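You operate a simulated robot arm through the tools that you are given. There is no shell and no other tool. Be economical: measure what you need, move in short steps, check, and stop when the job is done.

The job below is to be done with a simulated two-armed robot. You get a single attempt, and the scene is never put back.

Task
Empty the lint pot into the grey bin and shut the lid.
Fine: stand the lint pot back where it was; spill no more than 10 ml. Set down upright: lint pot.

The check looks at the end state, three seconds after you hand in, the way a careful person would. Anything else that was tipped, shoved, dropped, spilled or broken makes it a failure. Lids that push on must go on centred and level and be pressed home; caps that screw on are set level and turned clockwise until they are tight.

Robot
Two 7-joint arms with two-finger parallel grippers on one trunk, on a base that drives. Base frame: it is fixed to the floor where the robot stands at the start and does not move with it; the origin is under the middle of the robot, x ahead of it, y to its left, z up. Units: cm, degrees, N and s.
The left shoulder is at the start at [6, 18.9, 112.8], the right one opposite. With the tool pointing down near the work surface each hand reaches from about 10 to 66 cm from the robot's upright axis, wherever it stands, measured 20 degrees to its own side. Places, roughly: hinged bin lid [60, 10, 50]; rubbish bin [60, 10, 20]. Payload 3.43 kg a hand.
The TCP of each hand is the grasp point between the finger pads, 3 cm short of the fingertips. In the tool frame z runs along the fingers and y along their closing line. Largest opening 9.4 cm; finger width 2.8, thickness 1; the body of the gripper, 5 by 9.6 cm, starts 5.5 cm behind the TCP.
Orientation is that of the tool frame in the base frame, as a unit quaternion [w, x, y, z]. With the fingers straight down and closing along the base's y, the tool's x points along the base's -x, its y along +y and its z along -z.

Tools
- The arms move only by the tool play_rows. It takes "left_plan", "right_plan" or both (then of equal length, played together; a hand with none holds still); each is a list of rows, each a list of 7 numbers: the opening, from 0 (shut) to 1 (fully open), then the shift along the tool's x, y, z in cm, then the turn, a rotation vector about the tool's x, y, z in degrees. In form: [[claw, x, y, z, ax, ay, az], ...]. A call has 1 to 8 rows; each row is the pose to reach, as a shift and turn from the pose commanded when the call began, along the tool's axes at that moment. A row lasts 0.2 s, in which the tool goes at most 5 cm and 8.6 degrees; a call with a longer step from one row to the next is refused whole, and so is a gripper value outside its range. Where a pose cannot be reached the arm comes as near as it can. A force on the tool above 90 N (or 10 N above the force at the start of the call, whichever is more), or a blocked arm, ends the call early, and 0.2 s more pass. Each finger travels about 15.3 cm/s and halts on what it meets, pressing with about 38 N; the grip force reading is that of the motor and also rises with nothing between the fingers. The clock runs only during rows and for 0.2 s after the last one: add rows that repeat a pose to give the fingers time. It gives the time, the measured TCP pose, the force on the tool (base axes), the opening and the grip force at its end, in the units of the frame above (readings bear some noise), with the torque about the TCP (base axes, N m) and any sound that the robot's microphone picked up.
- Cameras (640 x 400 px; columns grow to the right, rows downward): "scene" is now at [0.66, 1.35, 166.59]; the picture's right is [0.21, -0.98, 0.00], its down [-0.84, -0.18, -0.52] and it looks along [0.50, 0.11, -0.86] (base axes); focal length 274 px, centre (320, 200). "left" rides on the left gripper at [7.6, -1.4, -10.3] in its tool frame; the picture's right is [0.18, 0.98, 0.00], its down [-0.75, 0.14, -0.64] and it looks along [-0.63, 0.12, 0.77] (tool axes); focal length 243 px, centre (320, 200). "right" rides on the right gripper at [7.6, 1.4, -10.3] in its tool frame; the picture's right is [-0.18, 0.98, 0.00], its down [-0.75, -0.14, -0.64] and it looks along [-0.63, -0.12, 0.77] (tool axes); focal length 243 px, centre (320, 200). There is no depth. A picture from a camera that has moved, and an enlarged one, comes with that camera's place and axes in the base frame and with its lens.
- grab_frame(camera): a new picture of that camera. The clock stands still meanwhile.
- move_column(by): slides the trunk up (or, below 0, down) by that many cm; the arms and the scene camera ride with it, the base frame stays. It gives what a move gives, with no picture.
- steer(legs): drives the robot by 1 to 6 legs, each [ahead, left, turn to the left] in cm, cm and degrees, along the robot's own axes; the way and the turn of a leg run together, so that a leg with both is an arc; at most 150 cm and 180 degrees a leg. The arms and the cameras ride along, it lands a little off, and it stops where it bumps. It gives what a move gives.
- pan_tilt(pan, tilt): turns the head with the scene camera to pan (to the left, within 86 degrees either way) and tilt (down, from -29 to 69), counted from straight ahead of the robot. It gives what a move gives.
- close_up(camera, box): a new picture of the part [left, top, right, bottom] of that camera's present view, enlarged. The clock stands still meanwhile.
- close_job(): hands the job in; it is judged then, once.

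Go step by step. Nothing tells you exact positions but the pictures and the camera data: compare them with the known pose of the tool, close in by small moves and look again before you grip or let go. The budget is 120 turns and 108 pictures, counting those below and the enlarged ones. Unless the task says otherwise, let go and move clear before handing in, and close with one line.

The tools are called as a command line: name --argument value ..., lists and objects as JSON in quotes. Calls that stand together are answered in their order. play_rows: Moves the arms, as the interface text tells. Its arguments: {"type":"object","properties":{"left_plan":{"type":"array","items":{"type":"array","items":{"type":"number"}}},"right_plan":{"type":"array","items":{"type":"array","items":{"type":"number"}}}},"required":[]} The other tools are called the same way: move_column (by) slides the trunk up or down; steer (legs) drives the base; pan_tilt (pan, tilt) turns the head that bears the scene camera; grab_frame (camera) takes a picture; close_up (camera, box) takes an enlarged picture of a part of a camera's view; close_job () hands the job in.

At the start:

```text
time_s: 0.0
left_eef_pos: [38.61, 30.16, 108.19]
left_tcp_rot: [0.0, 0.0, 1.0, 0.0]
left_force: [-0.4, -0.2, 0.3]
left_moment: [0.04, -0.01, 0.02]
left_finger_gap: 9.39
left_gripper_force: 0.1
right_eef_pos: [34.84, -1.82, 115.47]
right_tcp_rot: [0.0, 0.0, 1.0, 0.0]
right_force: [0.2, 0.3, 0.6]
right_moment: [0.01, -0.03, 0.02]
right_finger_gap: 9.4
right_gripper_force: 0.2
trunk travel left (down, up): [-80.0, 19.0]
robot x, y, heading: [0.05, -0.31, 0.0]
head pan, tilt: [12.3, 58.9]
```

scene: 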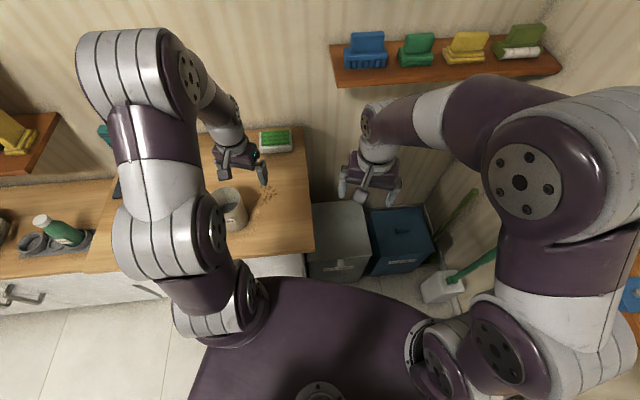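
right: 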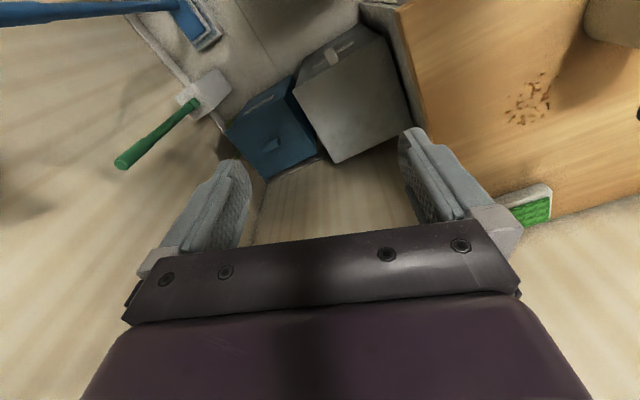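
left: 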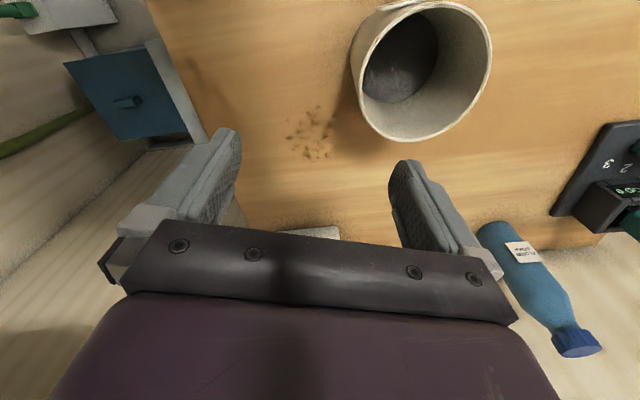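

I see a counter with a grey pot (probably the lint pot) and two bins beside it, a grey one and a blue one. I'll look closer before moving.

close_up --camera "scene" --box '[180, 120, 340, 290]'

close_up --camera "scene" --box '[280, 180, 480, 310]'

close_up --camera "right" --box '[220, 10, 440, 180]'

```text
2.35 times, centred on (260, 205) of scene
camera zoom: at [0.66, 1.35, 166.59], right [0.21, -0.98, 0.0], down [-0.84, -0.18, -0.52], along [0.5, 0.11, -0.86], focal length 644 px, centre (461, 188)
```

zoom: 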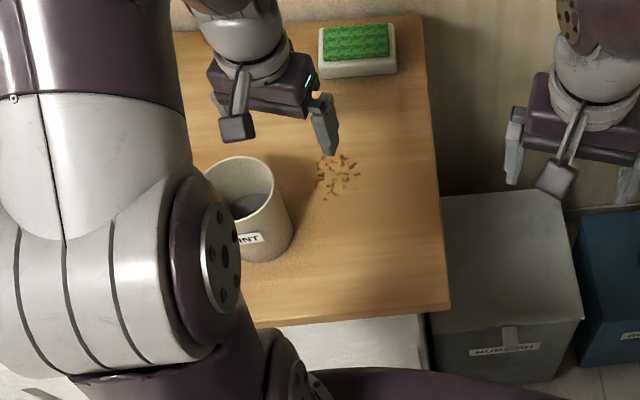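

```text
3.08 times, centred on (380, 245) of scene
camera zoom: at [0.66, 1.35, 166.59], right [0.21, -0.98, 0.0], down [-0.84, -0.18, -0.52], along [0.5, 0.11, -0.86], focal length 842 px, centre (135, 62)
```

zoom: 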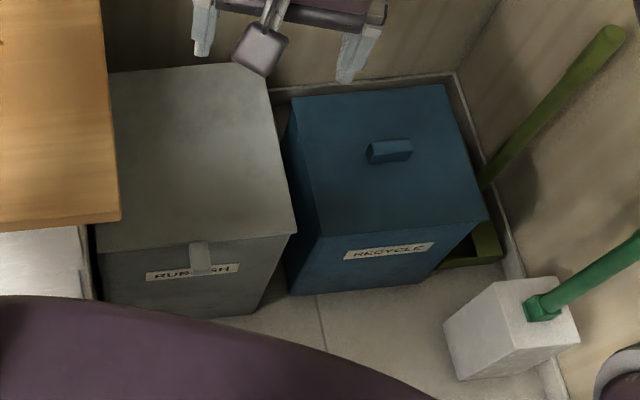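

```text
2.35 times, centred on (330, 95) of right
camera zoom: at [27.18, -0.29, 125.79], right [0.18, 0.98, 0.0], down [0.75, -0.14, 0.64], along [0.63, -0.12, -0.77], focal length 571 px, centre (296, 447)
```

zoom: 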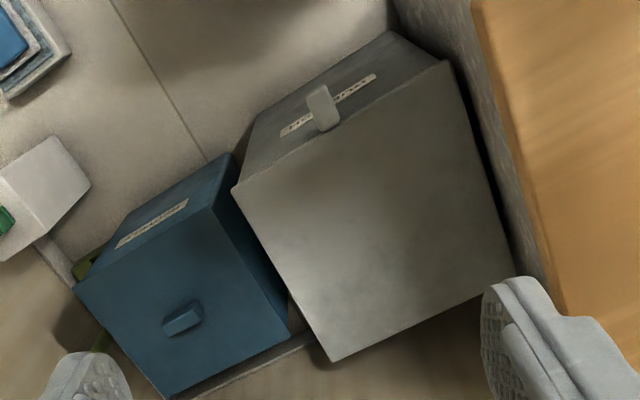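

The grey RUBBISH bin's closed lid has a front tab and is yawed about 18°. The pot, labelled LINT, is on the counter near (33, 36). I'll pull the left hand back and up for a better view of it.

play_rows --left_plan '[[1, 3, 1, -3, 0, 0, 0], [1, 6, 2, -6, 0, 0, 0], [1, 9, 3, -6, 0, 0, 0], [1, 13, 4, -6, 0, 0, 0], [1, 13, 4, -6, 0, 0, 0]]'

grab_frame --camera "left"

grab_frame --camera "scene"

```text
time_s: 1.2
left_eef_pos: [25.71, 34.24, 114.4]
left_tcp_rot: [0.0, 0.0, 1.0, 0.0]
left_force: [0.0, 0.4, -1.4]
left_moment: [-0.03, 0.0, 0.0]
left_finger_gap: 9.38
left_gripper_force: 0.2
right_eef_pos: [34.97, -1.56, 115.4]
right_tcp_rot: [0.001, 0.0, 1.0, 0.0]
right_force: [0.7, 0.8, 0.3]
right_moment: [0.01, 0.01, 0.0]
right_finger_gap: 9.41
right_gripper_force: 0.1
trunk travel left (down, up): [-80.0, 19.0]
robot x, y, heading: [-0.19, 0.04, -0.1]
head pan, tilt: [12.3, 58.9]
```

```text
101 pictures are left
camera left: at [18.24, 32.81, 124.85], right [-0.18, 0.98, 0.0], down [0.75, 0.14, 0.64], along [0.63, 0.12, -0.77], focal length 243 px, centre (320, 200)
```

left: 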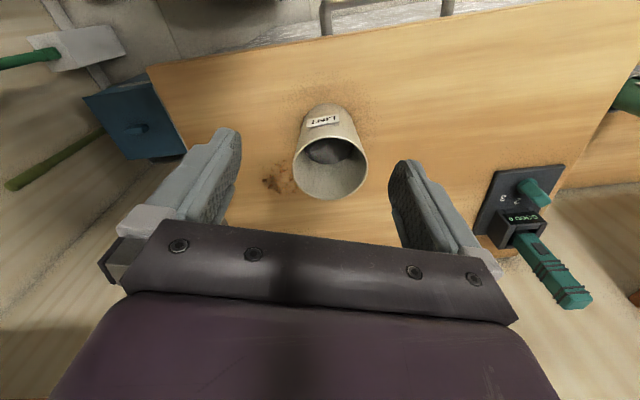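

```text
100 pictures are left
camera scene: at [0.77, 1.34, 166.59], right [0.21, -0.98, 0.0], down [-0.84, -0.18, -0.52], along [0.5, 0.11, -0.86], focal length 274 px, centre (320, 200)
```

scene: 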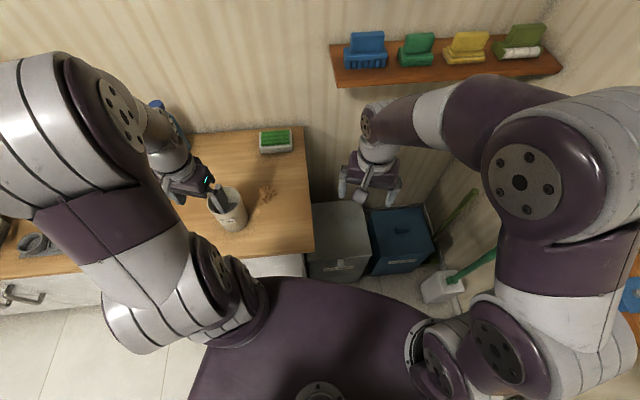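

close_up --camera "left" --box '[250, 80, 410, 220]'

close_up --camera "scene" --box '[180, 150, 310, 250]'

```text
2.86 times, centred on (330, 150) of left
camera zoom: at [18.24, 32.81, 124.85], right [-0.18, 0.98, 0.0], down [0.75, 0.14, 0.64], along [0.63, 0.12, -0.77], focal length 693 px, centre (291, 343)
```

zoom: 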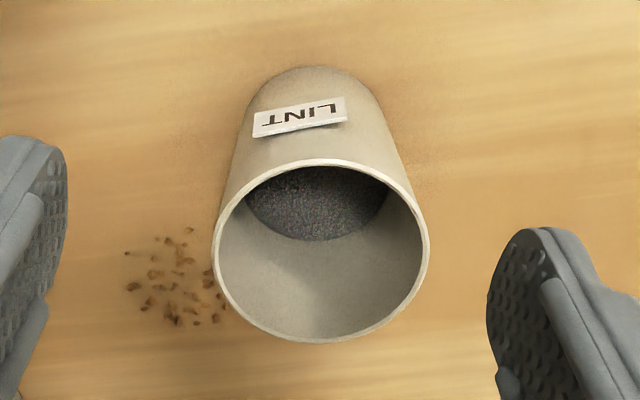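

```text
4.00 times, centred on (245, 200) of scene
camera zoom: at [0.77, 1.34, 166.59], right [0.21, -0.98, 0.0], down [-0.84, -0.18, -0.52], along [0.5, 0.11, -0.86], focal length 1094 px, centre (620, 200)
```

zoom: 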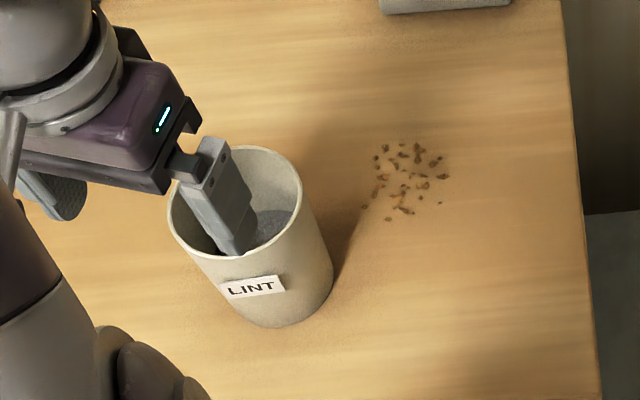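

The pot's rim is about 9.7 cm across at z≈98.5, centred near (34.4, 37.2). The counter is at z≈82, and everything on the wall side is yawed about 17°. I'll work on the lid first: lower the right hand above its tab, turned to match the bin.

play_rows --right_plan '[[1, 0, 0, 5, 0, 0, -2.2], [1, 0, 0, 10, 0, 0, -4.4], [1, 0, 0, 15, 0, 0, -6.6], [1, 0, 0, 20, 0, 0, -8.8], [1, 0, 0, 25, 0, 0, -11], [1, 0, 0, 29, 0, 0, -13.2], [1, 0, 0, 32, 0, 0, -15.4], [1, 0, 0, 32, 0, 0, -17.5]]'

grab_frame --camera "right"

grab_frame --camera "scene"

```text
time_s: 3.0
left_eef_pos: [25.75, 34.32, 114.56]
left_tcp_rot: [0.0, 0.0, 1.0, 0.0]
left_force: [0.5, 0.9, -0.1]
left_moment: [-0.01, 0.01, -0.01]
left_finger_gap: 9.4
left_gripper_force: 0.0
right_eef_pos: [35.01, -1.65, 83.34]
right_tcp_rot: [0.0, -0.152, 0.988, 0.0]
right_force: [-0.4, -0.4, 0.0]
right_moment: [0.01, -0.03, 0.02]
right_finger_gap: 9.4
right_gripper_force: 0.1
trunk travel left (down, up): [-80.0, 19.0]
robot x, y, heading: [-0.04, 0.17, 0.1]
head pan, tilt: [12.3, 58.9]
```

```text
97 pictures are left
camera right: at [27.19, -2.68, 93.84], right [-0.12, 0.99, 0.0], down [0.76, 0.09, 0.64], along [0.64, 0.08, -0.77], focal length 243 px, centre (320, 200)
```

right: 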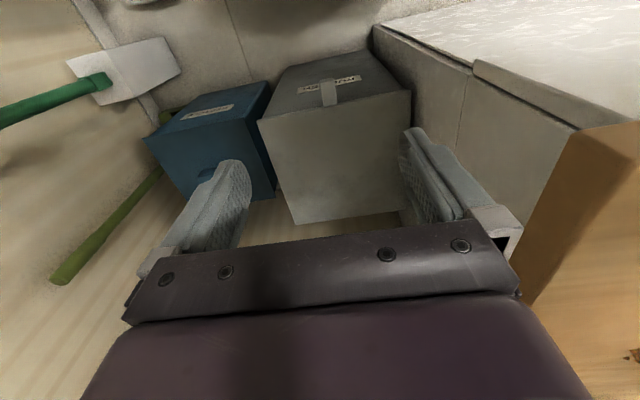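

```text
96 pictures are left
camera scene: at [0.62, 1.34, 166.59], right [0.21, -0.98, 0.0], down [-0.84, -0.18, -0.52], along [0.5, 0.11, -0.86], focal length 274 px, centre (320, 200)
```

scene: 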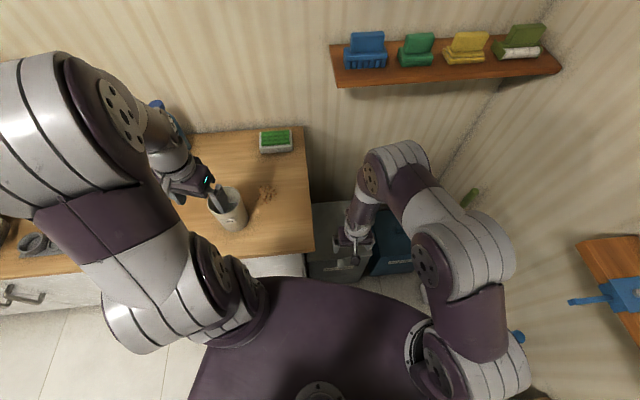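

The bin is in clear view below the right hand, so I'll zoom in to measure the lid and tab.

close_up --camera "right" --box '[240, 40, 440, 230]'

```text
2.11 times, centred on (340, 135) of right
camera zoom: at [27.19, -2.68, 93.84], right [-0.12, 0.99, 0.0], down [0.76, 0.09, 0.64], along [0.64, 0.08, -0.77], focal length 511 px, centre (278, 337)
```

zoom: 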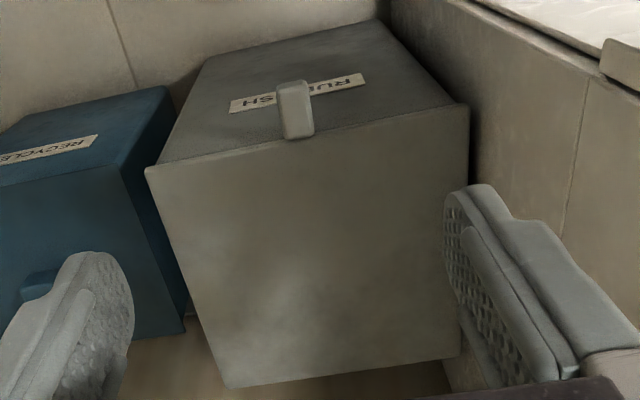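

The lid top is at z≈45, about 30 cm square. Its tab spans from (38.8, 0.1) to (43.4, 1.3) and is about 3 cm wide. I'll descend above it and check.

play_rows --right_plan '[[0.8, -1, 0.1, 4.8, 0, 0, 0], [0.7, -2, 0.2, 9.6, 0, 0, 0], [0.7, -3, 0.3, 14.4, 0, 0, 0], [0.7, -4, 0.4, 19, 0, 0, 0], [0.7, -5, 0.5, 23.5, 0, 0, 0], [0.7, -6, 0.5, 27, 0, 0, 0], [0.7, -6.2, 0.5, 29, 0, 0, 0], [0.7, -6.2, 0.5, 29, 0, 0, 0]]'

grab_frame --camera "right"

close_up --camera "scene" --box '[280, 180, 440, 300]'

```text
time_s: 4.4
left_eef_pos: [25.93, 34.38, 114.45]
left_tcp_rot: [-0.001, 0.0, 1.0, 0.0]
left_force: [-0.1, -0.5, 0.2]
left_moment: [-0.03, 0.0, 0.02]
left_finger_gap: 9.41
left_gripper_force: 0.0
right_eef_pos: [55.16, 9.84, 72.8]
right_tcp_rot: [0.14, -0.156, 0.976, 0.053]
right_force: [3.8, 2.0, 2.9]
right_moment: [-0.15, 0.3, 0.01]
right_finger_gap: 6.6
right_gripper_force: 0.2
right hand out of reach, approached as far as the arm can: row 6, 7
trunk travel left (down, up): [-80.0, 19.0]
robot x, y, heading: [-0.16, -0.2, -0.2]
head pan, tilt: [12.3, 58.9]
stopped in row 7 (right hand): the arm was blocked; the commanded pose is now the measured one
```

```text
94 pictures are left
camera right: at [45.03, 7.47, 80.67], right [-0.15, 0.98, 0.11], down [0.57, -0.01, 0.82], along [0.81, 0.18, -0.56], focal length 243 px, centre (320, 200)
```

right: 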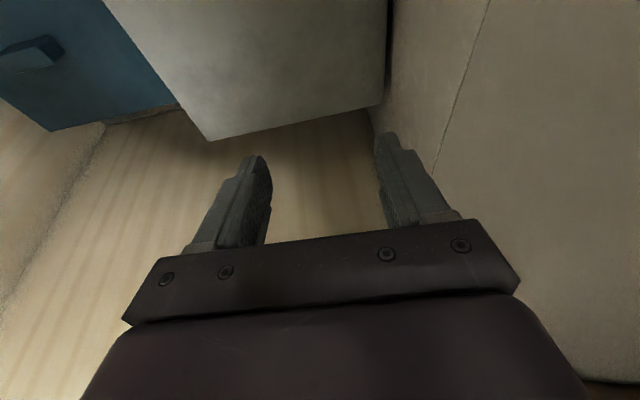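

```text
3.33 times, centred on (360, 240) of scene
camera zoom: at [0.8, 1.66, 166.59], right [0.21, -0.98, 0.0], down [-0.84, -0.18, -0.52], along [0.5, 0.11, -0.86], focal length 912 px, centre (187, 67)
```

zoom: 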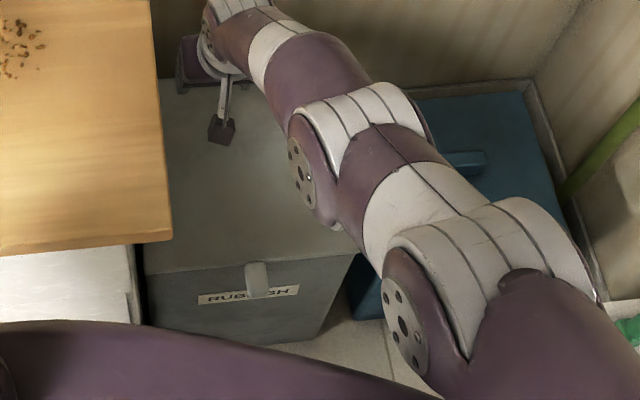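

The target was out of reach at this trunk height, so the arm swung forward above the lid. I'll retract the hand and plan to lower the trunk.

play_rows --right_plan '[[0.7, 1, 0, -3, 0, 0, 0], [0.7, 3, 0, -7, 0, 0, 0], [0.7, 5, 0, -11, 0, 0, 0], [0.7, 8, 0, -14, 0, 0, 0], [0.7, 11, 0, -17, 0, 0, 0], [0.7, 14, 0, -20, 0, 0, 0]]'

grab_frame --camera "scene"

```text
time_s: 5.8
left_eef_pos: [25.55, 34.22, 114.61]
left_tcp_rot: [0.001, 0.0, 1.0, 0.0]
left_force: [-0.2, 0.0, 0.2]
left_moment: [0.0, -0.02, 0.03]
left_finger_gap: 9.4
left_gripper_force: 0.0
right_eef_pos: [37.14, 2.64, 88.05]
right_tcp_rot: [0.141, -0.154, 0.976, 0.055]
right_force: [-0.5, -0.1, 0.0]
right_moment: [-0.02, 0.0, -0.01]
right_finger_gap: 6.57
right_gripper_force: 0.0
trunk travel left (down, up): [-80.0, 19.0]
robot x, y, heading: [-0.03, -0.25, -0.1]
head pan, tilt: [12.3, 58.9]
```

```text
92 pictures are left
camera scene: at [0.38, 1.23, 166.59], right [0.21, -0.98, 0.0], down [-0.84, -0.18, -0.52], along [0.51, 0.11, -0.86], focal length 274 px, centre (320, 200)
```

scene: 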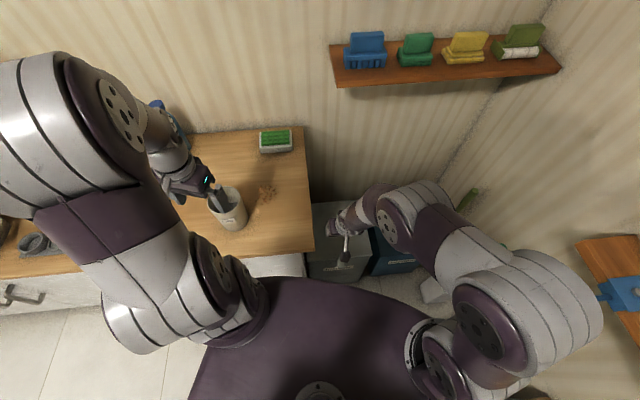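

I'll raise the left hand well above the pot, then lower the trunk 30 cm so the right arm can reach the tab.

play_rows --left_plan '[[1, 0, 0, -5, 0, 0, 0], [1, 0, 0, -10, 0, 0, 0], [1, 0, 0, -15, 0, 0, 0], [1, 0, 0, -20, 0, 0, 0], [1, 0, 0, -25, 0, 0, 0], [1, 0, 0, -29, 0, 0, 0], [1, 0, 0, -30, 0, 0, 0]]'

pan_tilt --pan 10 --tilt 69

grab_frame --camera "scene"

```text
time_s: 7.4
left_eef_pos: [26.01, 34.39, 121.85]
left_tcp_rot: [0.0, 0.001, 1.0, -0.001]
left_force: [0.6, -0.4, 0.5]
left_moment: [-0.03, 0.01, -0.01]
left_finger_gap: 9.4
left_gripper_force: 0.2
left hand out of reach, approached as far as the arm can: row 2, 3, 4, 5, 6, 7
right_eef_pos: [37.36, 2.8, 88.02]
right_tcp_rot: [0.14, -0.155, 0.977, 0.054]
right_force: [-0.6, -0.2, 0.6]
right_moment: [0.01, -0.01, 0.01]
right_finger_gap: 6.59
right_gripper_force: 0.0
trunk travel left (down, up): [-80.0, 19.0]
robot x, y, heading: [-0.37, 0.12, -0.1]
head pan, tilt: [12.3, 58.9]
```

```text
time_s: 8.1
left_eef_pos: [26.07, 34.27, 121.58]
left_tcp_rot: [0.001, 0.0, 1.0, 0.0]
left_force: [0.3, 0.6, -0.1]
left_moment: [-0.01, 0.02, -0.03]
left_finger_gap: 9.39
left_gripper_force: 0.0
right_eef_pos: [37.28, 2.81, 87.9]
right_tcp_rot: [0.139, -0.155, 0.977, 0.054]
right_force: [0.0, 0.3, 0.3]
right_moment: [0.03, 0.01, -0.02]
right_finger_gap: 6.6
right_gripper_force: 0.0
trunk travel left (down, up): [-80.0, 19.0]
robot x, y, heading: [-0.0, -0.07, -0.1]
head pan, tilt: [10.0, 68.8]
```

```text
91 pictures are left
camera scene: at [-0.48, 0.87, 165.53], right [0.17, -0.98, 0.0], down [-0.92, -0.16, -0.36], along [0.36, 0.06, -0.93], focal length 274 px, centre (320, 200)
```

scene: 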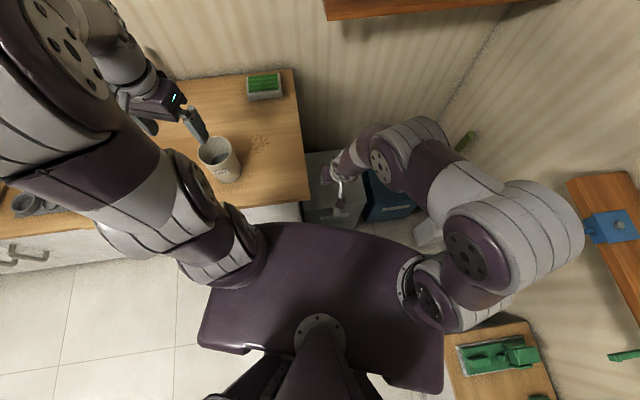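

The purple plate is the shoulder yoke, which leaves room in front. I'll move the left hand clear of the pot to the left, then lower the trunk.

play_rows --left_plan '[[1, 2, 3, 0, 0, 0, 0], [1, 4, 6, 0, 0, 0, 0], [1, 5, 9, 0, 0, 0, 0], [1, 6, 11, 0, 0, 0, 0]]' --right_plan '[[0.7, 0, 0, 0, 0, -5, 0], [0.7, 0, 0, 0, 0, -10, 0], [0.7, 0, 0, 0, 0, -16.5, 0], [0.7, 0, 0, 0, 0, -16.5, 0]]'

move_column --by -28

grab_frame --camera "right"

grab_frame --camera "scene"

```text
time_s: 9.1
left_eef_pos: [20.01, 45.07, 120.57]
left_tcp_rot: [0.0, 0.0, 1.0, 0.0]
left_force: [0.7, 1.1, 0.0]
left_moment: [0.04, -0.02, 0.01]
left_finger_gap: 9.39
left_gripper_force: 0.1
right_eef_pos: [37.22, 2.7, 88.05]
right_tcp_rot: [0.28, -0.146, 0.946, 0.074]
right_force: [0.2, 0.1, 0.0]
right_moment: [-0.02, 0.03, -0.02]
right_finger_gap: 6.58
right_gripper_force: 0.0
right hand out of reach, approached as far as the arm can: row 2, 3
trunk travel left (down, up): [-80.0, 19.0]
robot x, y, heading: [0.19, -0.08, -0.1]
head pan, tilt: [10.0, 68.8]
```

```text
time_s: 12.0
left_eef_pos: [20.0, 45.02, 92.7]
left_tcp_rot: [0.0, 0.0, 1.0, -0.001]
left_force: [-0.7, 0.2, 0.4]
left_moment: [0.0, -0.01, 0.0]
left_finger_gap: 9.41
left_gripper_force: 0.1
right_eef_pos: [37.19, 2.84, 60.0]
right_tcp_rot: [0.279, -0.146, 0.946, 0.076]
right_force: [-2.1, 0.3, -0.5]
right_moment: [0.03, 0.03, 0.01]
right_finger_gap: 6.56
right_gripper_force: 0.1
trunk travel left (down, up): [-52.0, 47.0]
robot x, y, heading: [-0.34, -0.32, 0.1]
head pan, tilt: [10.0, 68.8]
```

```text
90 pictures are left
camera right: at [25.41, -0.07, 64.62], right [-0.17, 0.97, 0.16], down [0.33, -0.1, 0.94], along [0.93, 0.21, -0.3], focal length 243 px, centre (320, 200)
```

right: 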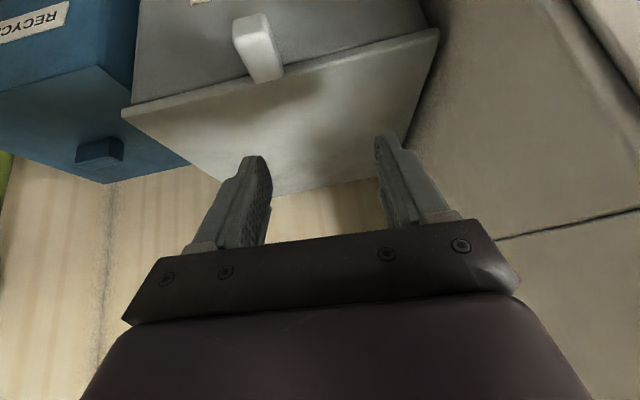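

```text
89 pictures are left
camera scene: at [-0.5, 0.86, 137.53], right [0.17, -0.98, 0.0], down [-0.92, -0.16, -0.36], along [0.36, 0.06, -0.93], focal length 274 px, centre (320, 200)
```

scene: 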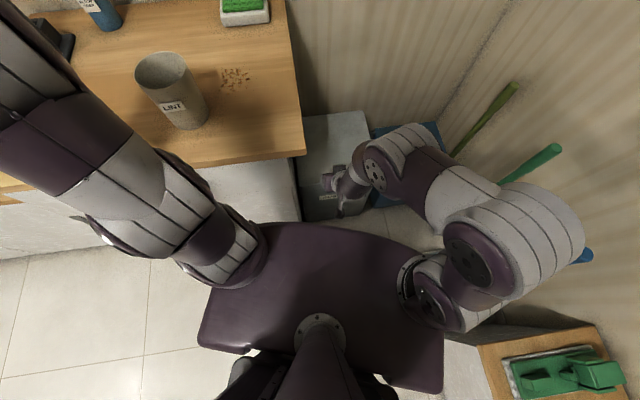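

The tab is clearly seen, consistent with spanning from about (39, 0) to (44.5, 1.2). I'll straighten the tool to vertical before descending.

play_rows --right_plan '[[0.7, 0, 0, 0, 0, 8, 0], [0.7, 0, 0, 0, 0, 16, 0], [0.7, 0, 0, 0, 0, 24, 0], [0.7, 0, 0, 0, 0, 32.5, 0], [0.7, 0, 0, 0, 0, 32.5, 0]]'

grab_frame --camera "right"

```text
time_s: 13.2
left_eef_pos: [20.0, 45.06, 92.66]
left_tcp_rot: [0.0, 0.0, 1.0, 0.0]
left_force: [-0.1, 0.0, 0.3]
left_moment: [0.01, 0.03, -0.01]
left_finger_gap: 9.38
left_gripper_force: 0.1
right_eef_pos: [37.2, 2.68, 60.12]
right_tcp_rot: [0.001, -0.162, 0.986, 0.032]
right_force: [-0.2, 0.9, -0.7]
right_moment: [-0.01, 0.02, -0.02]
right_finger_gap: 6.58
right_gripper_force: 0.2
trunk travel left (down, up): [-52.0, 47.0]
robot x, y, heading: [-0.34, -0.06, -0.1]
head pan, tilt: [10.0, 68.8]
```

```text
88 pictures are left
camera right: at [29.5, 0.89, 70.37], right [-0.14, 0.99, 0.06], down [0.76, 0.07, 0.64], along [0.63, 0.14, -0.76], focal length 243 px, centre (320, 200)
```

right: 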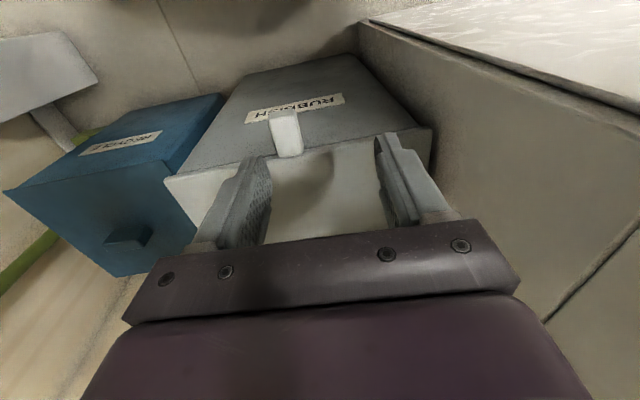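

Now I'll move over the tab and stop a little above it.

play_rows --right_plan '[[0.7, -1.5, -1.8, 2, 0, 0, 0], [0.7, -3.15, -4.0, 4, 0, 0, 0], [0.7, -3.15, -4.2, 8, 0, 0, 0], [0.7, -3.15, -4.2, 10, 0, 0, 0], [0.7, -3.15, -4.2, 10, 0, 0, 0]]'

grab_frame --camera "right"

close_up --camera "scene" --box '[280, 100, 440, 230]'

```text
time_s: 14.4
left_eef_pos: [20.08, 45.05, 92.66]
left_tcp_rot: [0.0, 0.0, 1.0, 0.001]
left_force: [0.6, 0.6, 0.5]
left_moment: [-0.02, 0.01, -0.01]
left_finger_gap: 9.4
left_gripper_force: 0.0
right_eef_pos: [41.4, 0.36, 49.92]
right_tcp_rot: [0.002, -0.161, 0.986, 0.032]
right_force: [-0.4, 0.8, -1.1]
right_moment: [-0.01, 0.0, -0.01]
right_finger_gap: 6.57
right_gripper_force: 0.1
trunk travel left (down, up): [-52.0, 47.0]
robot x, y, heading: [-0.14, 0.17, 0.1]
head pan, tilt: [10.0, 68.8]
```

```text
87 pictures are left
camera right: at [33.72, -1.49, 60.24], right [-0.14, 0.99, 0.06], down [0.76, 0.07, 0.64], along [0.63, 0.14, -0.76], focal length 243 px, centre (320, 200)
```

right: 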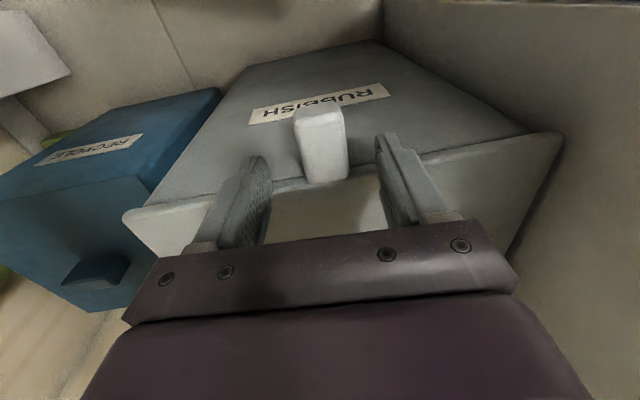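

```text
3.08 times, centred on (360, 165) of scene
camera zoom: at [-0.5, 0.87, 137.53], right [0.17, -0.98, 0.0], down [-0.92, -0.16, -0.36], along [0.36, 0.06, -0.93], focal length 842 px, centre (197, 308)
```

zoom: 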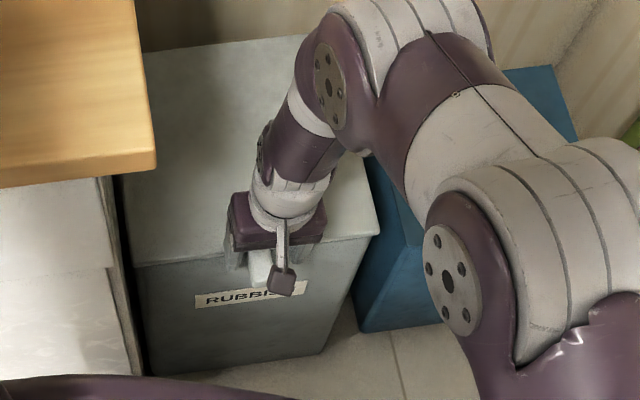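

The tab lies centred between the fingers. I'll descend 4.5 cm and close on it.

play_rows --right_plan '[[0.7, 0, 0, 2, 0, 0, 0], [0.7, 0, 0, 4.3, 0, 0, 0], [0.5, 0, 0, 4.3, 0, 0, 0], [0.2, 0, 0, 4.3, 0, 0, 0], [0.1, 0, 0, 4.3, 0, 0, 0], [0.1, 0, 0, 4.3, 0, 0, 0]]'

grab_frame --camera "right"

```text
time_s: 15.8
left_eef_pos: [19.91, 45.39, 92.61]
left_tcp_rot: [0.001, -0.001, 1.0, -0.001]
left_force: [-0.4, 0.4, -0.4]
left_moment: [0.02, 0.0, 0.0]
left_finger_gap: 9.4
left_gripper_force: 0.1
right_eef_pos: [41.26, 0.88, 45.76]
right_tcp_rot: [0.002, -0.162, 0.986, 0.03]
right_force: [-22.3, 50.4, -4.8]
right_moment: [-1.48, 0.06, -0.46]
right_finger_gap: 3.36
right_gripper_force: 44.8
trunk travel left (down, up): [-52.0, 47.0]
robot x, y, heading: [-0.12, 0.02, -0.1]
head pan, tilt: [10.0, 68.8]
```

```text
85 pictures are left
camera right: at [33.56, -0.96, 56.05], right [-0.14, 0.99, 0.06], down [0.76, 0.07, 0.64], along [0.63, 0.14, -0.76], focal length 243 px, centre (320, 200)
```

right: 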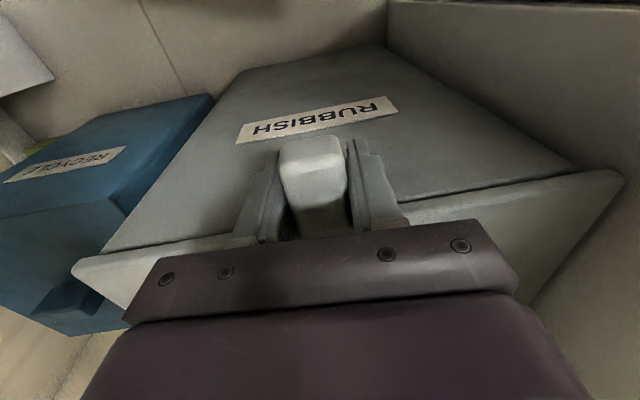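

The grip holds the tab but sits slightly off-centre and deep. I'll regrip centred and with only the fingertips, so the tab can pivot as the lid swings up.

play_rows --right_plan '[[0.5, 0, 0.3, 0, 0, 0, 0], [0.6, 0.3, 0.65, 0, 0, 0, 0], [0.6, 0.3, 0.65, -1.7, 0, 0, 0], [0.3, 0.3, 0.65, -1.7, 0, 0, 0], [0.15, 0.3, 0.65, -1.7, 0, 0, 0], [0.15, 0.3, 0.65, -1.7, 0, 0, 0]]'

close_up --camera "right" --box '[200, 100, 440, 260]'

```text
time_s: 17.2
left_eef_pos: [20.22, 44.83, 92.83]
left_tcp_rot: [-0.001, 0.001, 1.0, 0.001]
left_force: [-0.8, -0.6, -0.3]
left_moment: [0.0, -0.01, -0.01]
left_finger_gap: 9.42
left_gripper_force: 0.0
right_eef_pos: [41.08, 0.79, 47.32]
right_tcp_rot: [0.003, -0.16, 0.987, 0.033]
right_force: [22.1, -43.8, 2.1]
right_moment: [-0.43, -0.39, -0.19]
right_finger_gap: 3.27
right_gripper_force: 45.0
trunk travel left (down, up): [-52.0, 47.0]
robot x, y, heading: [-0.29, -0.15, -0.1]
head pan, tilt: [10.0, 68.8]
```

```text
2.50 times, centred on (320, 180) of right
camera zoom: at [33.46, -1.03, 57.58], right [-0.14, 0.99, 0.07], down [0.76, 0.06, 0.64], along [0.63, 0.14, -0.76], focal length 606 px, centre (320, 250)
```

zoom: 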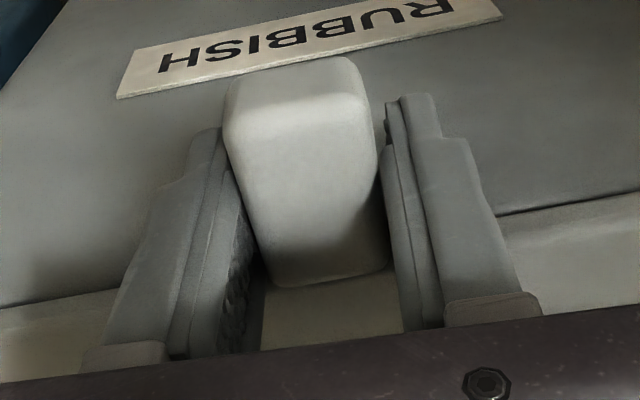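

The grip is on the tab's sides with little pre-load error. I'll start lifting along the lid's arc, small first.

play_rows --right_plan '[[0.15, 0, -0.3, 0, 0, 0, 0], [0.15, -0.08, -0.3, -2.2, 0, 0, 0], [0.15, -0.31, -0.3, -4.4, 0, 0, 0], [0.15, -0.69, -0.3, -6.55, 0, 0, 0], [0.15, -1.22, -0.3, -8.7, 0, 0, 0], [0.15, -1.22, -0.3, -8.7, 0, 0, 0]]'

grab_frame --camera "right"

grab_frame --camera "scene"

```text
time_s: 18.6
left_eef_pos: [19.95, 45.49, 92.51]
left_tcp_rot: [0.001, -0.001, 1.0, -0.001]
left_force: [-0.7, 0.0, 0.4]
left_moment: [0.03, 0.0, 0.04]
left_finger_gap: 9.39
left_gripper_force: 0.1
right_eef_pos: [42.16, 1.03, 56.09]
right_tcp_rot: [0.002, -0.163, 0.986, 0.03]
right_force: [-4.6, 48.5, -8.0]
right_moment: [-0.61, 1.03, -1.11]
right_finger_gap: 3.25
right_gripper_force: 45.2
trunk travel left (down, up): [-52.0, 47.0]
robot x, y, heading: [-0.57, -0.03, 0.3]
head pan, tilt: [10.0, 68.8]
```

```text
83 pictures are left
camera right: at [34.53, -0.69, 66.41], right [-0.14, 0.99, 0.06], down [0.76, 0.07, 0.64], along [0.63, 0.14, -0.76], focal length 243 px, centre (320, 200)
```

right: 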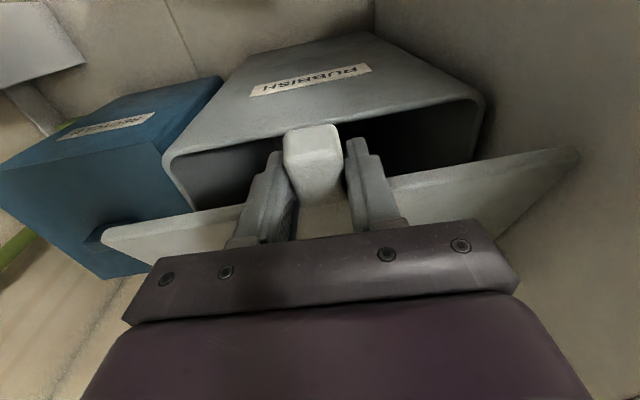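

```text
82 pictures are left
camera scene: at [-0.44, 1.42, 137.52], right [0.17, -0.98, 0.0], down [-0.92, -0.16, -0.36], along [0.36, 0.06, -0.93], focal length 274 px, centre (320, 200)
```

scene: 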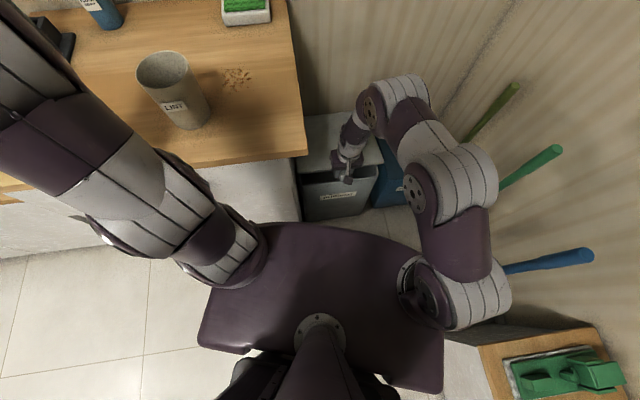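

The lid is swinging up with the grip intact. I'll continue along the arc to about 50°.

play_rows --right_plan '[[0.15, -1.07, 0.3, -3.1, 0, 0, 0], [0.15, -2.47, 0.3, -6.1, 0, 0, 0], [0.15, -4.17, 0.3, -8.9, 0, 0, 0], [0.15, -6.15, 0.3, -11.55, 0, 0, 0], [0.15, -8.4, 0.3, -13.96, 0, 0, 0], [0.15, -10.9, 0.3, -16.1, 0, 0, 0], [0.15, -10.9, 0.3, -16.1, 0, 0, 0]]'

grab_frame --camera "right"

grab_frame --camera "scene"

```text
time_s: 20.2
left_eef_pos: [19.72, 45.5, 92.6]
left_tcp_rot: [0.002, 0.0, 1.0, -0.003]
left_force: [0.1, 0.0, 0.3]
left_moment: [0.02, -0.04, 0.01]
left_finger_gap: 9.4
left_gripper_force: 0.0
right_eef_pos: [52.23, 4.14, 72.7]
right_tcp_rot: [0.006, -0.163, 0.986, 0.032]
right_force: [-30.2, 51.7, 10.9]
right_moment: [-0.42, 0.52, -0.64]
right_finger_gap: 3.81
right_gripper_force: 20.3
trunk travel left (down, up): [-52.0, 47.0]
robot x, y, heading: [-0.03, -0.41, 0.0]
head pan, tilt: [10.0, 68.8]
```

```text
81 pictures are left
camera right: at [44.48, 2.36, 82.94], right [-0.14, 0.99, 0.06], down [0.76, 0.07, 0.65], along [0.64, 0.14, -0.76], focal length 243 px, centre (320, 200)
```

right: 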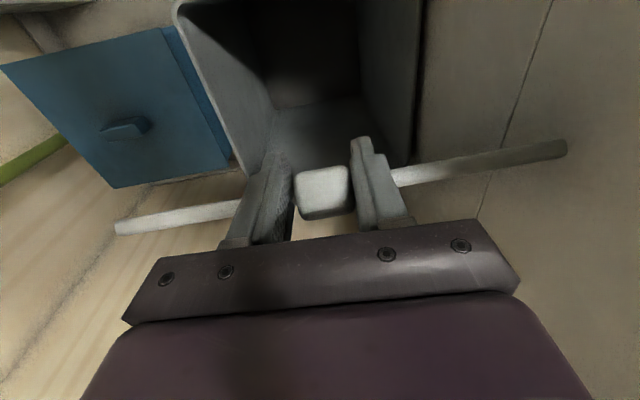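

```text
80 pictures are left
camera scene: at [-1.01, 1.57, 137.52], right [0.17, -0.98, 0.01], down [-0.92, -0.16, -0.37], along [0.36, 0.06, -0.93], focal length 274 px, centre (320, 200)
```

scene: 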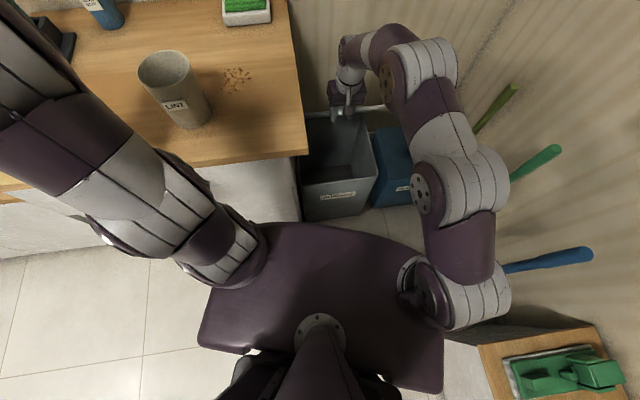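

The lid is about 50° up. I'll go on to about 67°, tilting the hand slightly forward to extend its reach.

play_rows --right_plan '[[0.15, -1.0, 0.4, -1.4, 0, -3, 0], [0.15, -2.1, 0.4, -2.7, 0, -6, 0], [0.15, -3.5, 0.4, -3.7, 0, -9, 0], [0.15, -5.0, 0.4, -4.6, 0, -12, 0], [0.15, -6.5, 0.4, -5.4, 0, -15, 0], [0.15, -8.0, 0.4, -6.1, 0, -18, 0], [0.15, -8.0, 0.4, -6.1, 0, -18, 0]]'

grab_frame --camera "right"

grab_frame --camera "scene"

```text
time_s: 21.8
left_eef_pos: [19.99, 45.49, 92.5]
left_tcp_rot: [0.002, 0.0, 1.0, -0.003]
left_force: [0.0, -0.6, 0.0]
left_moment: [-0.01, -0.02, 0.01]
left_finger_gap: 9.42
left_gripper_force: 0.0
right_eef_pos: [60.04, 6.43, 78.62]
right_tcp_rot: [0.157, -0.156, 0.974, 0.055]
right_force: [-15.7, 46.4, -6.8]
right_moment: [-0.67, 0.43, 0.5]
right_finger_gap: 4.18
right_gripper_force: 24.0
trunk travel left (down, up): [-52.0, 47.0]
robot x, y, heading: [-0.08, -0.11, -0.2]
head pan, tilt: [10.0, 68.8]
```

```text
79 pictures are left
camera right: at [49.6, 3.98, 86.0], right [-0.15, 0.98, 0.12], down [0.54, -0.02, 0.84], along [0.83, 0.19, -0.53], focal length 243 px, centre (320, 200)
```

right: 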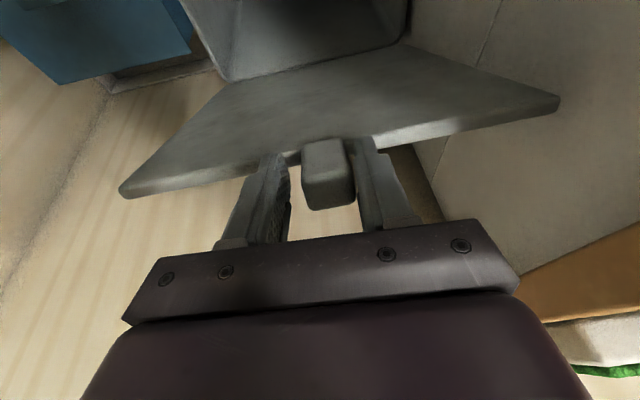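

```text
78 pictures are left
camera scene: at [-0.63, 1.58, 137.53], right [0.17, -0.98, 0.01], down [-0.92, -0.16, -0.36], along [0.36, 0.06, -0.93], focal length 274 px, centre (320, 200)
```

scene: 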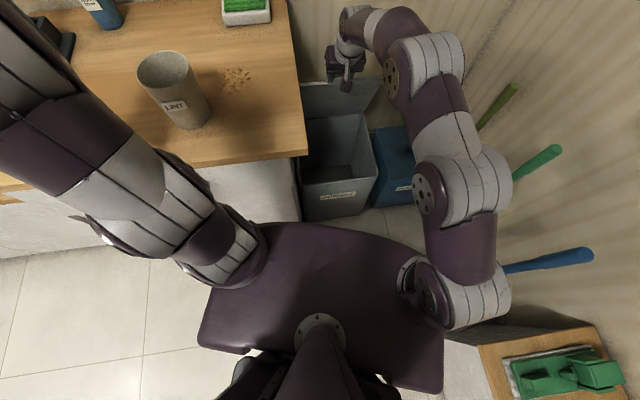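

The lid is about 68° up. To keep the hand in reach, I'll drive a short way forward along the bin's direction while holding on.

steer --legs '[[3.5, 1, 0]]'

grab_frame --camera "scene"

```text
time_s: 22.6
left_eef_pos: [23.12, 46.54, 92.57]
left_tcp_rot: [0.002, 0.001, 1.0, -0.003]
left_force: [-0.3, 0.6, 0.1]
left_moment: [0.01, 0.02, 0.0]
left_finger_gap: 9.39
left_gripper_force: 0.2
right_eef_pos: [63.24, 7.49, 79.01]
right_tcp_rot: [0.159, -0.157, 0.973, 0.056]
right_force: [-20.6, 46.1, 21.4]
right_moment: [-0.35, 0.11, 0.51]
right_finger_gap: 4.45
right_gripper_force: 26.6
trunk travel left (down, up): [-52.0, 47.0]
robot x, y, heading: [3.52, 1.08, -0.1]
head pan, tilt: [10.0, 68.8]
```

```text
77 pictures are left
camera scene: at [2.42, 2.54, 137.54], right [0.17, -0.98, 0.01], down [-0.92, -0.16, -0.37], along [0.36, 0.06, -0.93], focal length 274 px, centre (320, 200)
```

scene: 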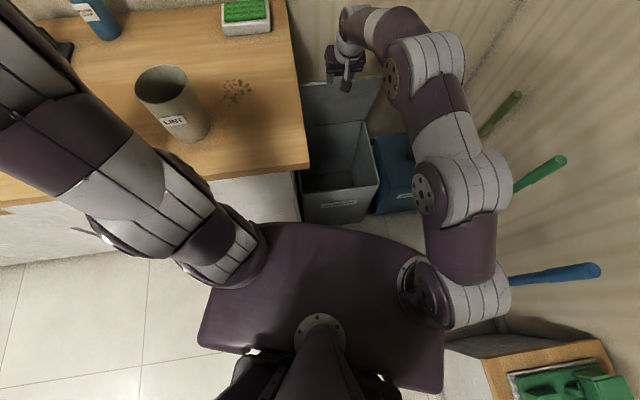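

Driving with the lid worked well. Now I'll push the lid on past vertical.

play_rows --right_plan '[[0.15, -2.2, 0.3, -0.3, 0, -2, 0], [0.15, -4.3, 0.3, -0.3, 0, -4, 0], [0.15, -6.1, 0.3, 0, 0, -6, 0], [0.15, -7.8, 0.3, 0.3, 0, -8, 0], [0.15, -9.5, 0.3, 0.8, 0, -10, 0], [0.15, -11.2, 0.3, 1.3, 0, -12, 0], [0.15, -11.2, 0.3, 1.3, 0, -12, 0]]'

grab_frame --camera "right"

grab_frame --camera "scene"

```text
time_s: 24.2
left_eef_pos: [23.68, 46.4, 92.27]
left_tcp_rot: [-0.002, -0.001, 1.0, -0.002]
left_force: [0.4, 0.0, -0.2]
left_moment: [0.01, 0.04, -0.01]
left_finger_gap: 9.39
left_gripper_force: 0.0
right_eef_pos: [73.27, 11.28, 80.7]
right_tcp_rot: [0.255, -0.153, 0.952, 0.075]
right_force: [-17.3, 40.7, -22.7]
right_moment: [-0.52, 0.38, -0.62]
right_finger_gap: 3.24
right_gripper_force: 44.5
right hand out of reach, approached as far as the arm can: row 6, 7
trunk travel left (down, up): [-52.0, 47.0]
robot x, y, heading: [3.74, 0.95, -0.2]
head pan, tilt: [10.0, 68.8]
```

```text
76 pictures are left
camera right: at [61.54, 8.43, 86.0], right [-0.17, 0.97, 0.16], down [0.37, -0.08, 0.93], along [0.91, 0.21, -0.35], focal length 243 px, centre (320, 200)
```

right: 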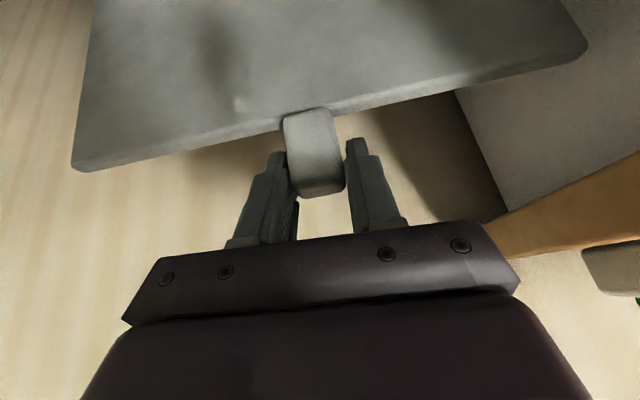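

```text
75 pictures are left
camera scene: at [3.11, 2.55, 137.51], right [0.17, -0.98, 0.01], down [-0.92, -0.16, -0.36], along [0.36, 0.06, -0.93], focal length 274 px, centre (320, 200)
```

scene: 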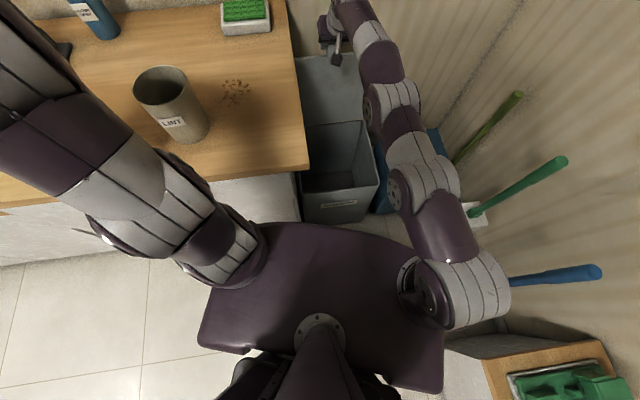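

The lid is about vertical now. One more short forward drive should carry it past the balance point.

steer --legs '[[3.5, 1, 0]]'

grab_frame --camera "right"

```text
time_s: 25.2
left_eef_pos: [26.31, 46.9, 92.56]
left_tcp_rot: [-0.001, -0.002, 1.0, 0.0]
left_force: [0.4, 0.0, 0.5]
left_moment: [-0.01, -0.01, 0.0]
left_finger_gap: 9.42
left_gripper_force: 0.2
right_eef_pos: [76.26, 12.29, 82.16]
right_tcp_rot: [0.265, -0.153, 0.948, 0.082]
right_force: [-1.2, 7.2, -0.4]
right_moment: [0.23, -0.2, -0.06]
right_finger_gap: 2.79
right_gripper_force: 11.6
trunk travel left (down, up): [-52.0, 47.0]
robot x, y, heading: [6.73, 1.68, 0.2]
head pan, tilt: [10.0, 68.8]
stopped in leg 1: the robot was blocked; the commanded pose is now the measured one
```

```text
74 pictures are left
camera right: at [64.59, 9.27, 86.9], right [-0.18, 0.97, 0.17], down [0.35, -0.1, 0.93], along [0.92, 0.23, -0.32], focal length 243 px, centre (320, 200)
```

right: 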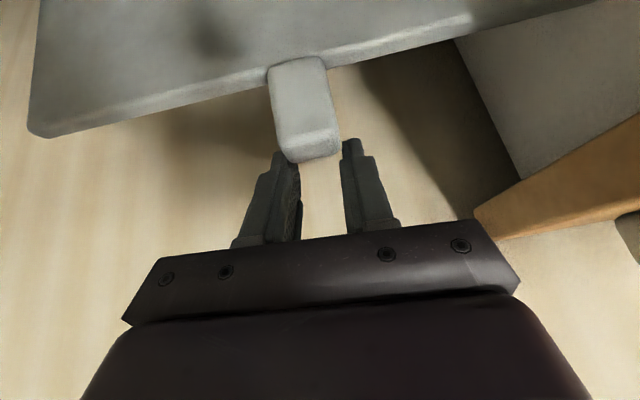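

grab_frame --camera "scene"

close_up --camera "right" --box '[220, 30, 420, 250]'

```text
73 pictures are left
camera scene: at [6.0, 2.64, 137.54], right [0.18, -0.98, 0.0], down [-0.92, -0.17, -0.36], along [0.36, 0.06, -0.93], focal length 274 px, centre (320, 200)
```

scene: 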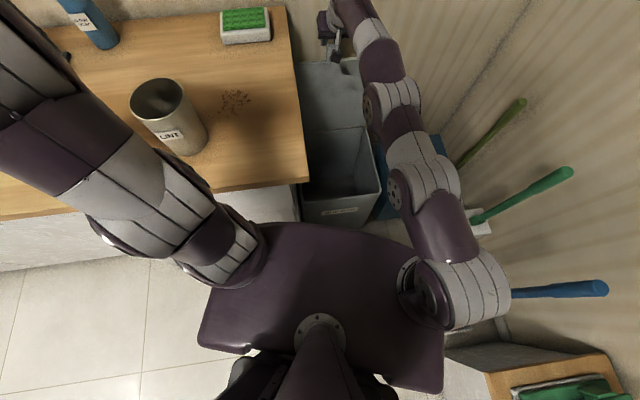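

```text
1.82 times, centred on (320, 140) of right
camera zoom: at [64.59, 9.27, 86.9], right [-0.18, 0.97, 0.17], down [0.35, -0.1, 0.93], along [0.92, 0.23, -0.32], focal length 441 px, centre (320, 309)
```

zoom: 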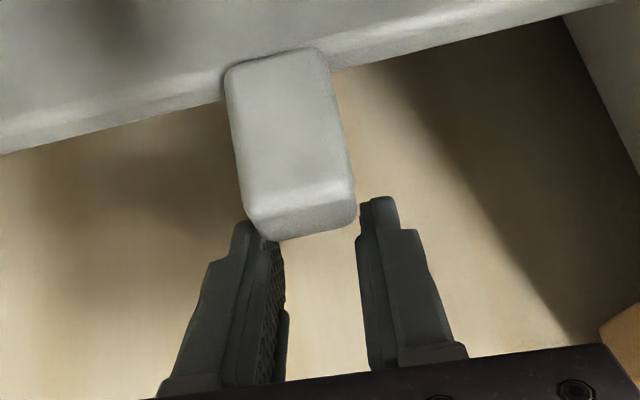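

The lid looks about 95° open, past vertical and probably at its stop, and the fingers have slipped off the tab. I'll back the right hand away gently and check that the lid stays up.

play_rows --right_plan '[[0.3, 0, 0, -3, 0, 0, 0], [0.3, 1, 0, -6, 0, 0, 0], [0.3, 4, 0, -9, 0, 0, 0], [0.3, 8, 0, -11, 0, 0, 0], [0.3, 8, 0, -11, 0, 0, 0]]'

grab_frame --camera "right"

grab_frame --camera "scene"

```text
time_s: 26.4
left_eef_pos: [26.44, 47.02, 92.48]
left_tcp_rot: [-0.001, -0.002, 1.0, 0.0]
left_force: [0.3, 0.3, 0.3]
left_moment: [0.01, -0.02, 0.03]
left_finger_gap: 9.38
left_gripper_force: 0.2
right_eef_pos: [64.77, 7.44, 87.07]
right_tcp_rot: [0.265, -0.151, 0.949, 0.079]
right_force: [-0.5, 0.0, -0.6]
right_moment: [0.0, 0.01, 0.01]
right_finger_gap: 2.81
right_gripper_force: 0.0
trunk travel left (down, up): [-52.0, 47.0]
robot x, y, heading: [6.28, 1.88, 0.1]
head pan, tilt: [10.0, 68.8]
```

```text
71 pictures are left
camera right: at [53.03, 4.48, 91.99], right [-0.18, 0.97, 0.17], down [0.35, -0.1, 0.93], along [0.92, 0.22, -0.33], focal length 243 px, centre (320, 200)
```

right: 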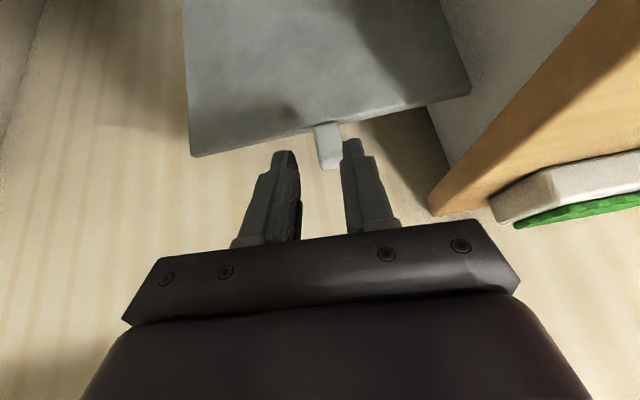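

```text
70 pictures are left
camera scene: at [6.06, 2.66, 137.53], right [0.18, -0.98, 0.0], down [-0.92, -0.17, -0.36], along [0.36, 0.06, -0.93], focal length 274 px, centre (320, 200)
```

scene: 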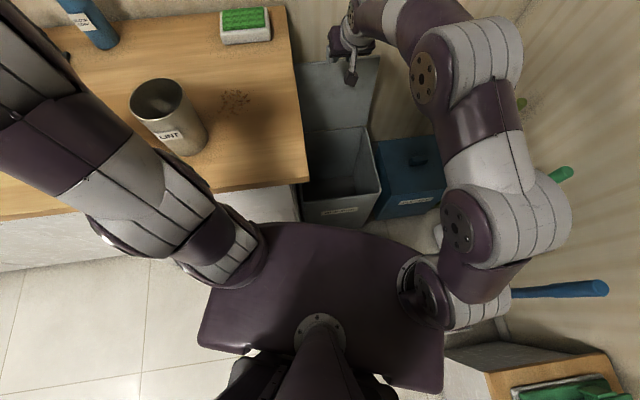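

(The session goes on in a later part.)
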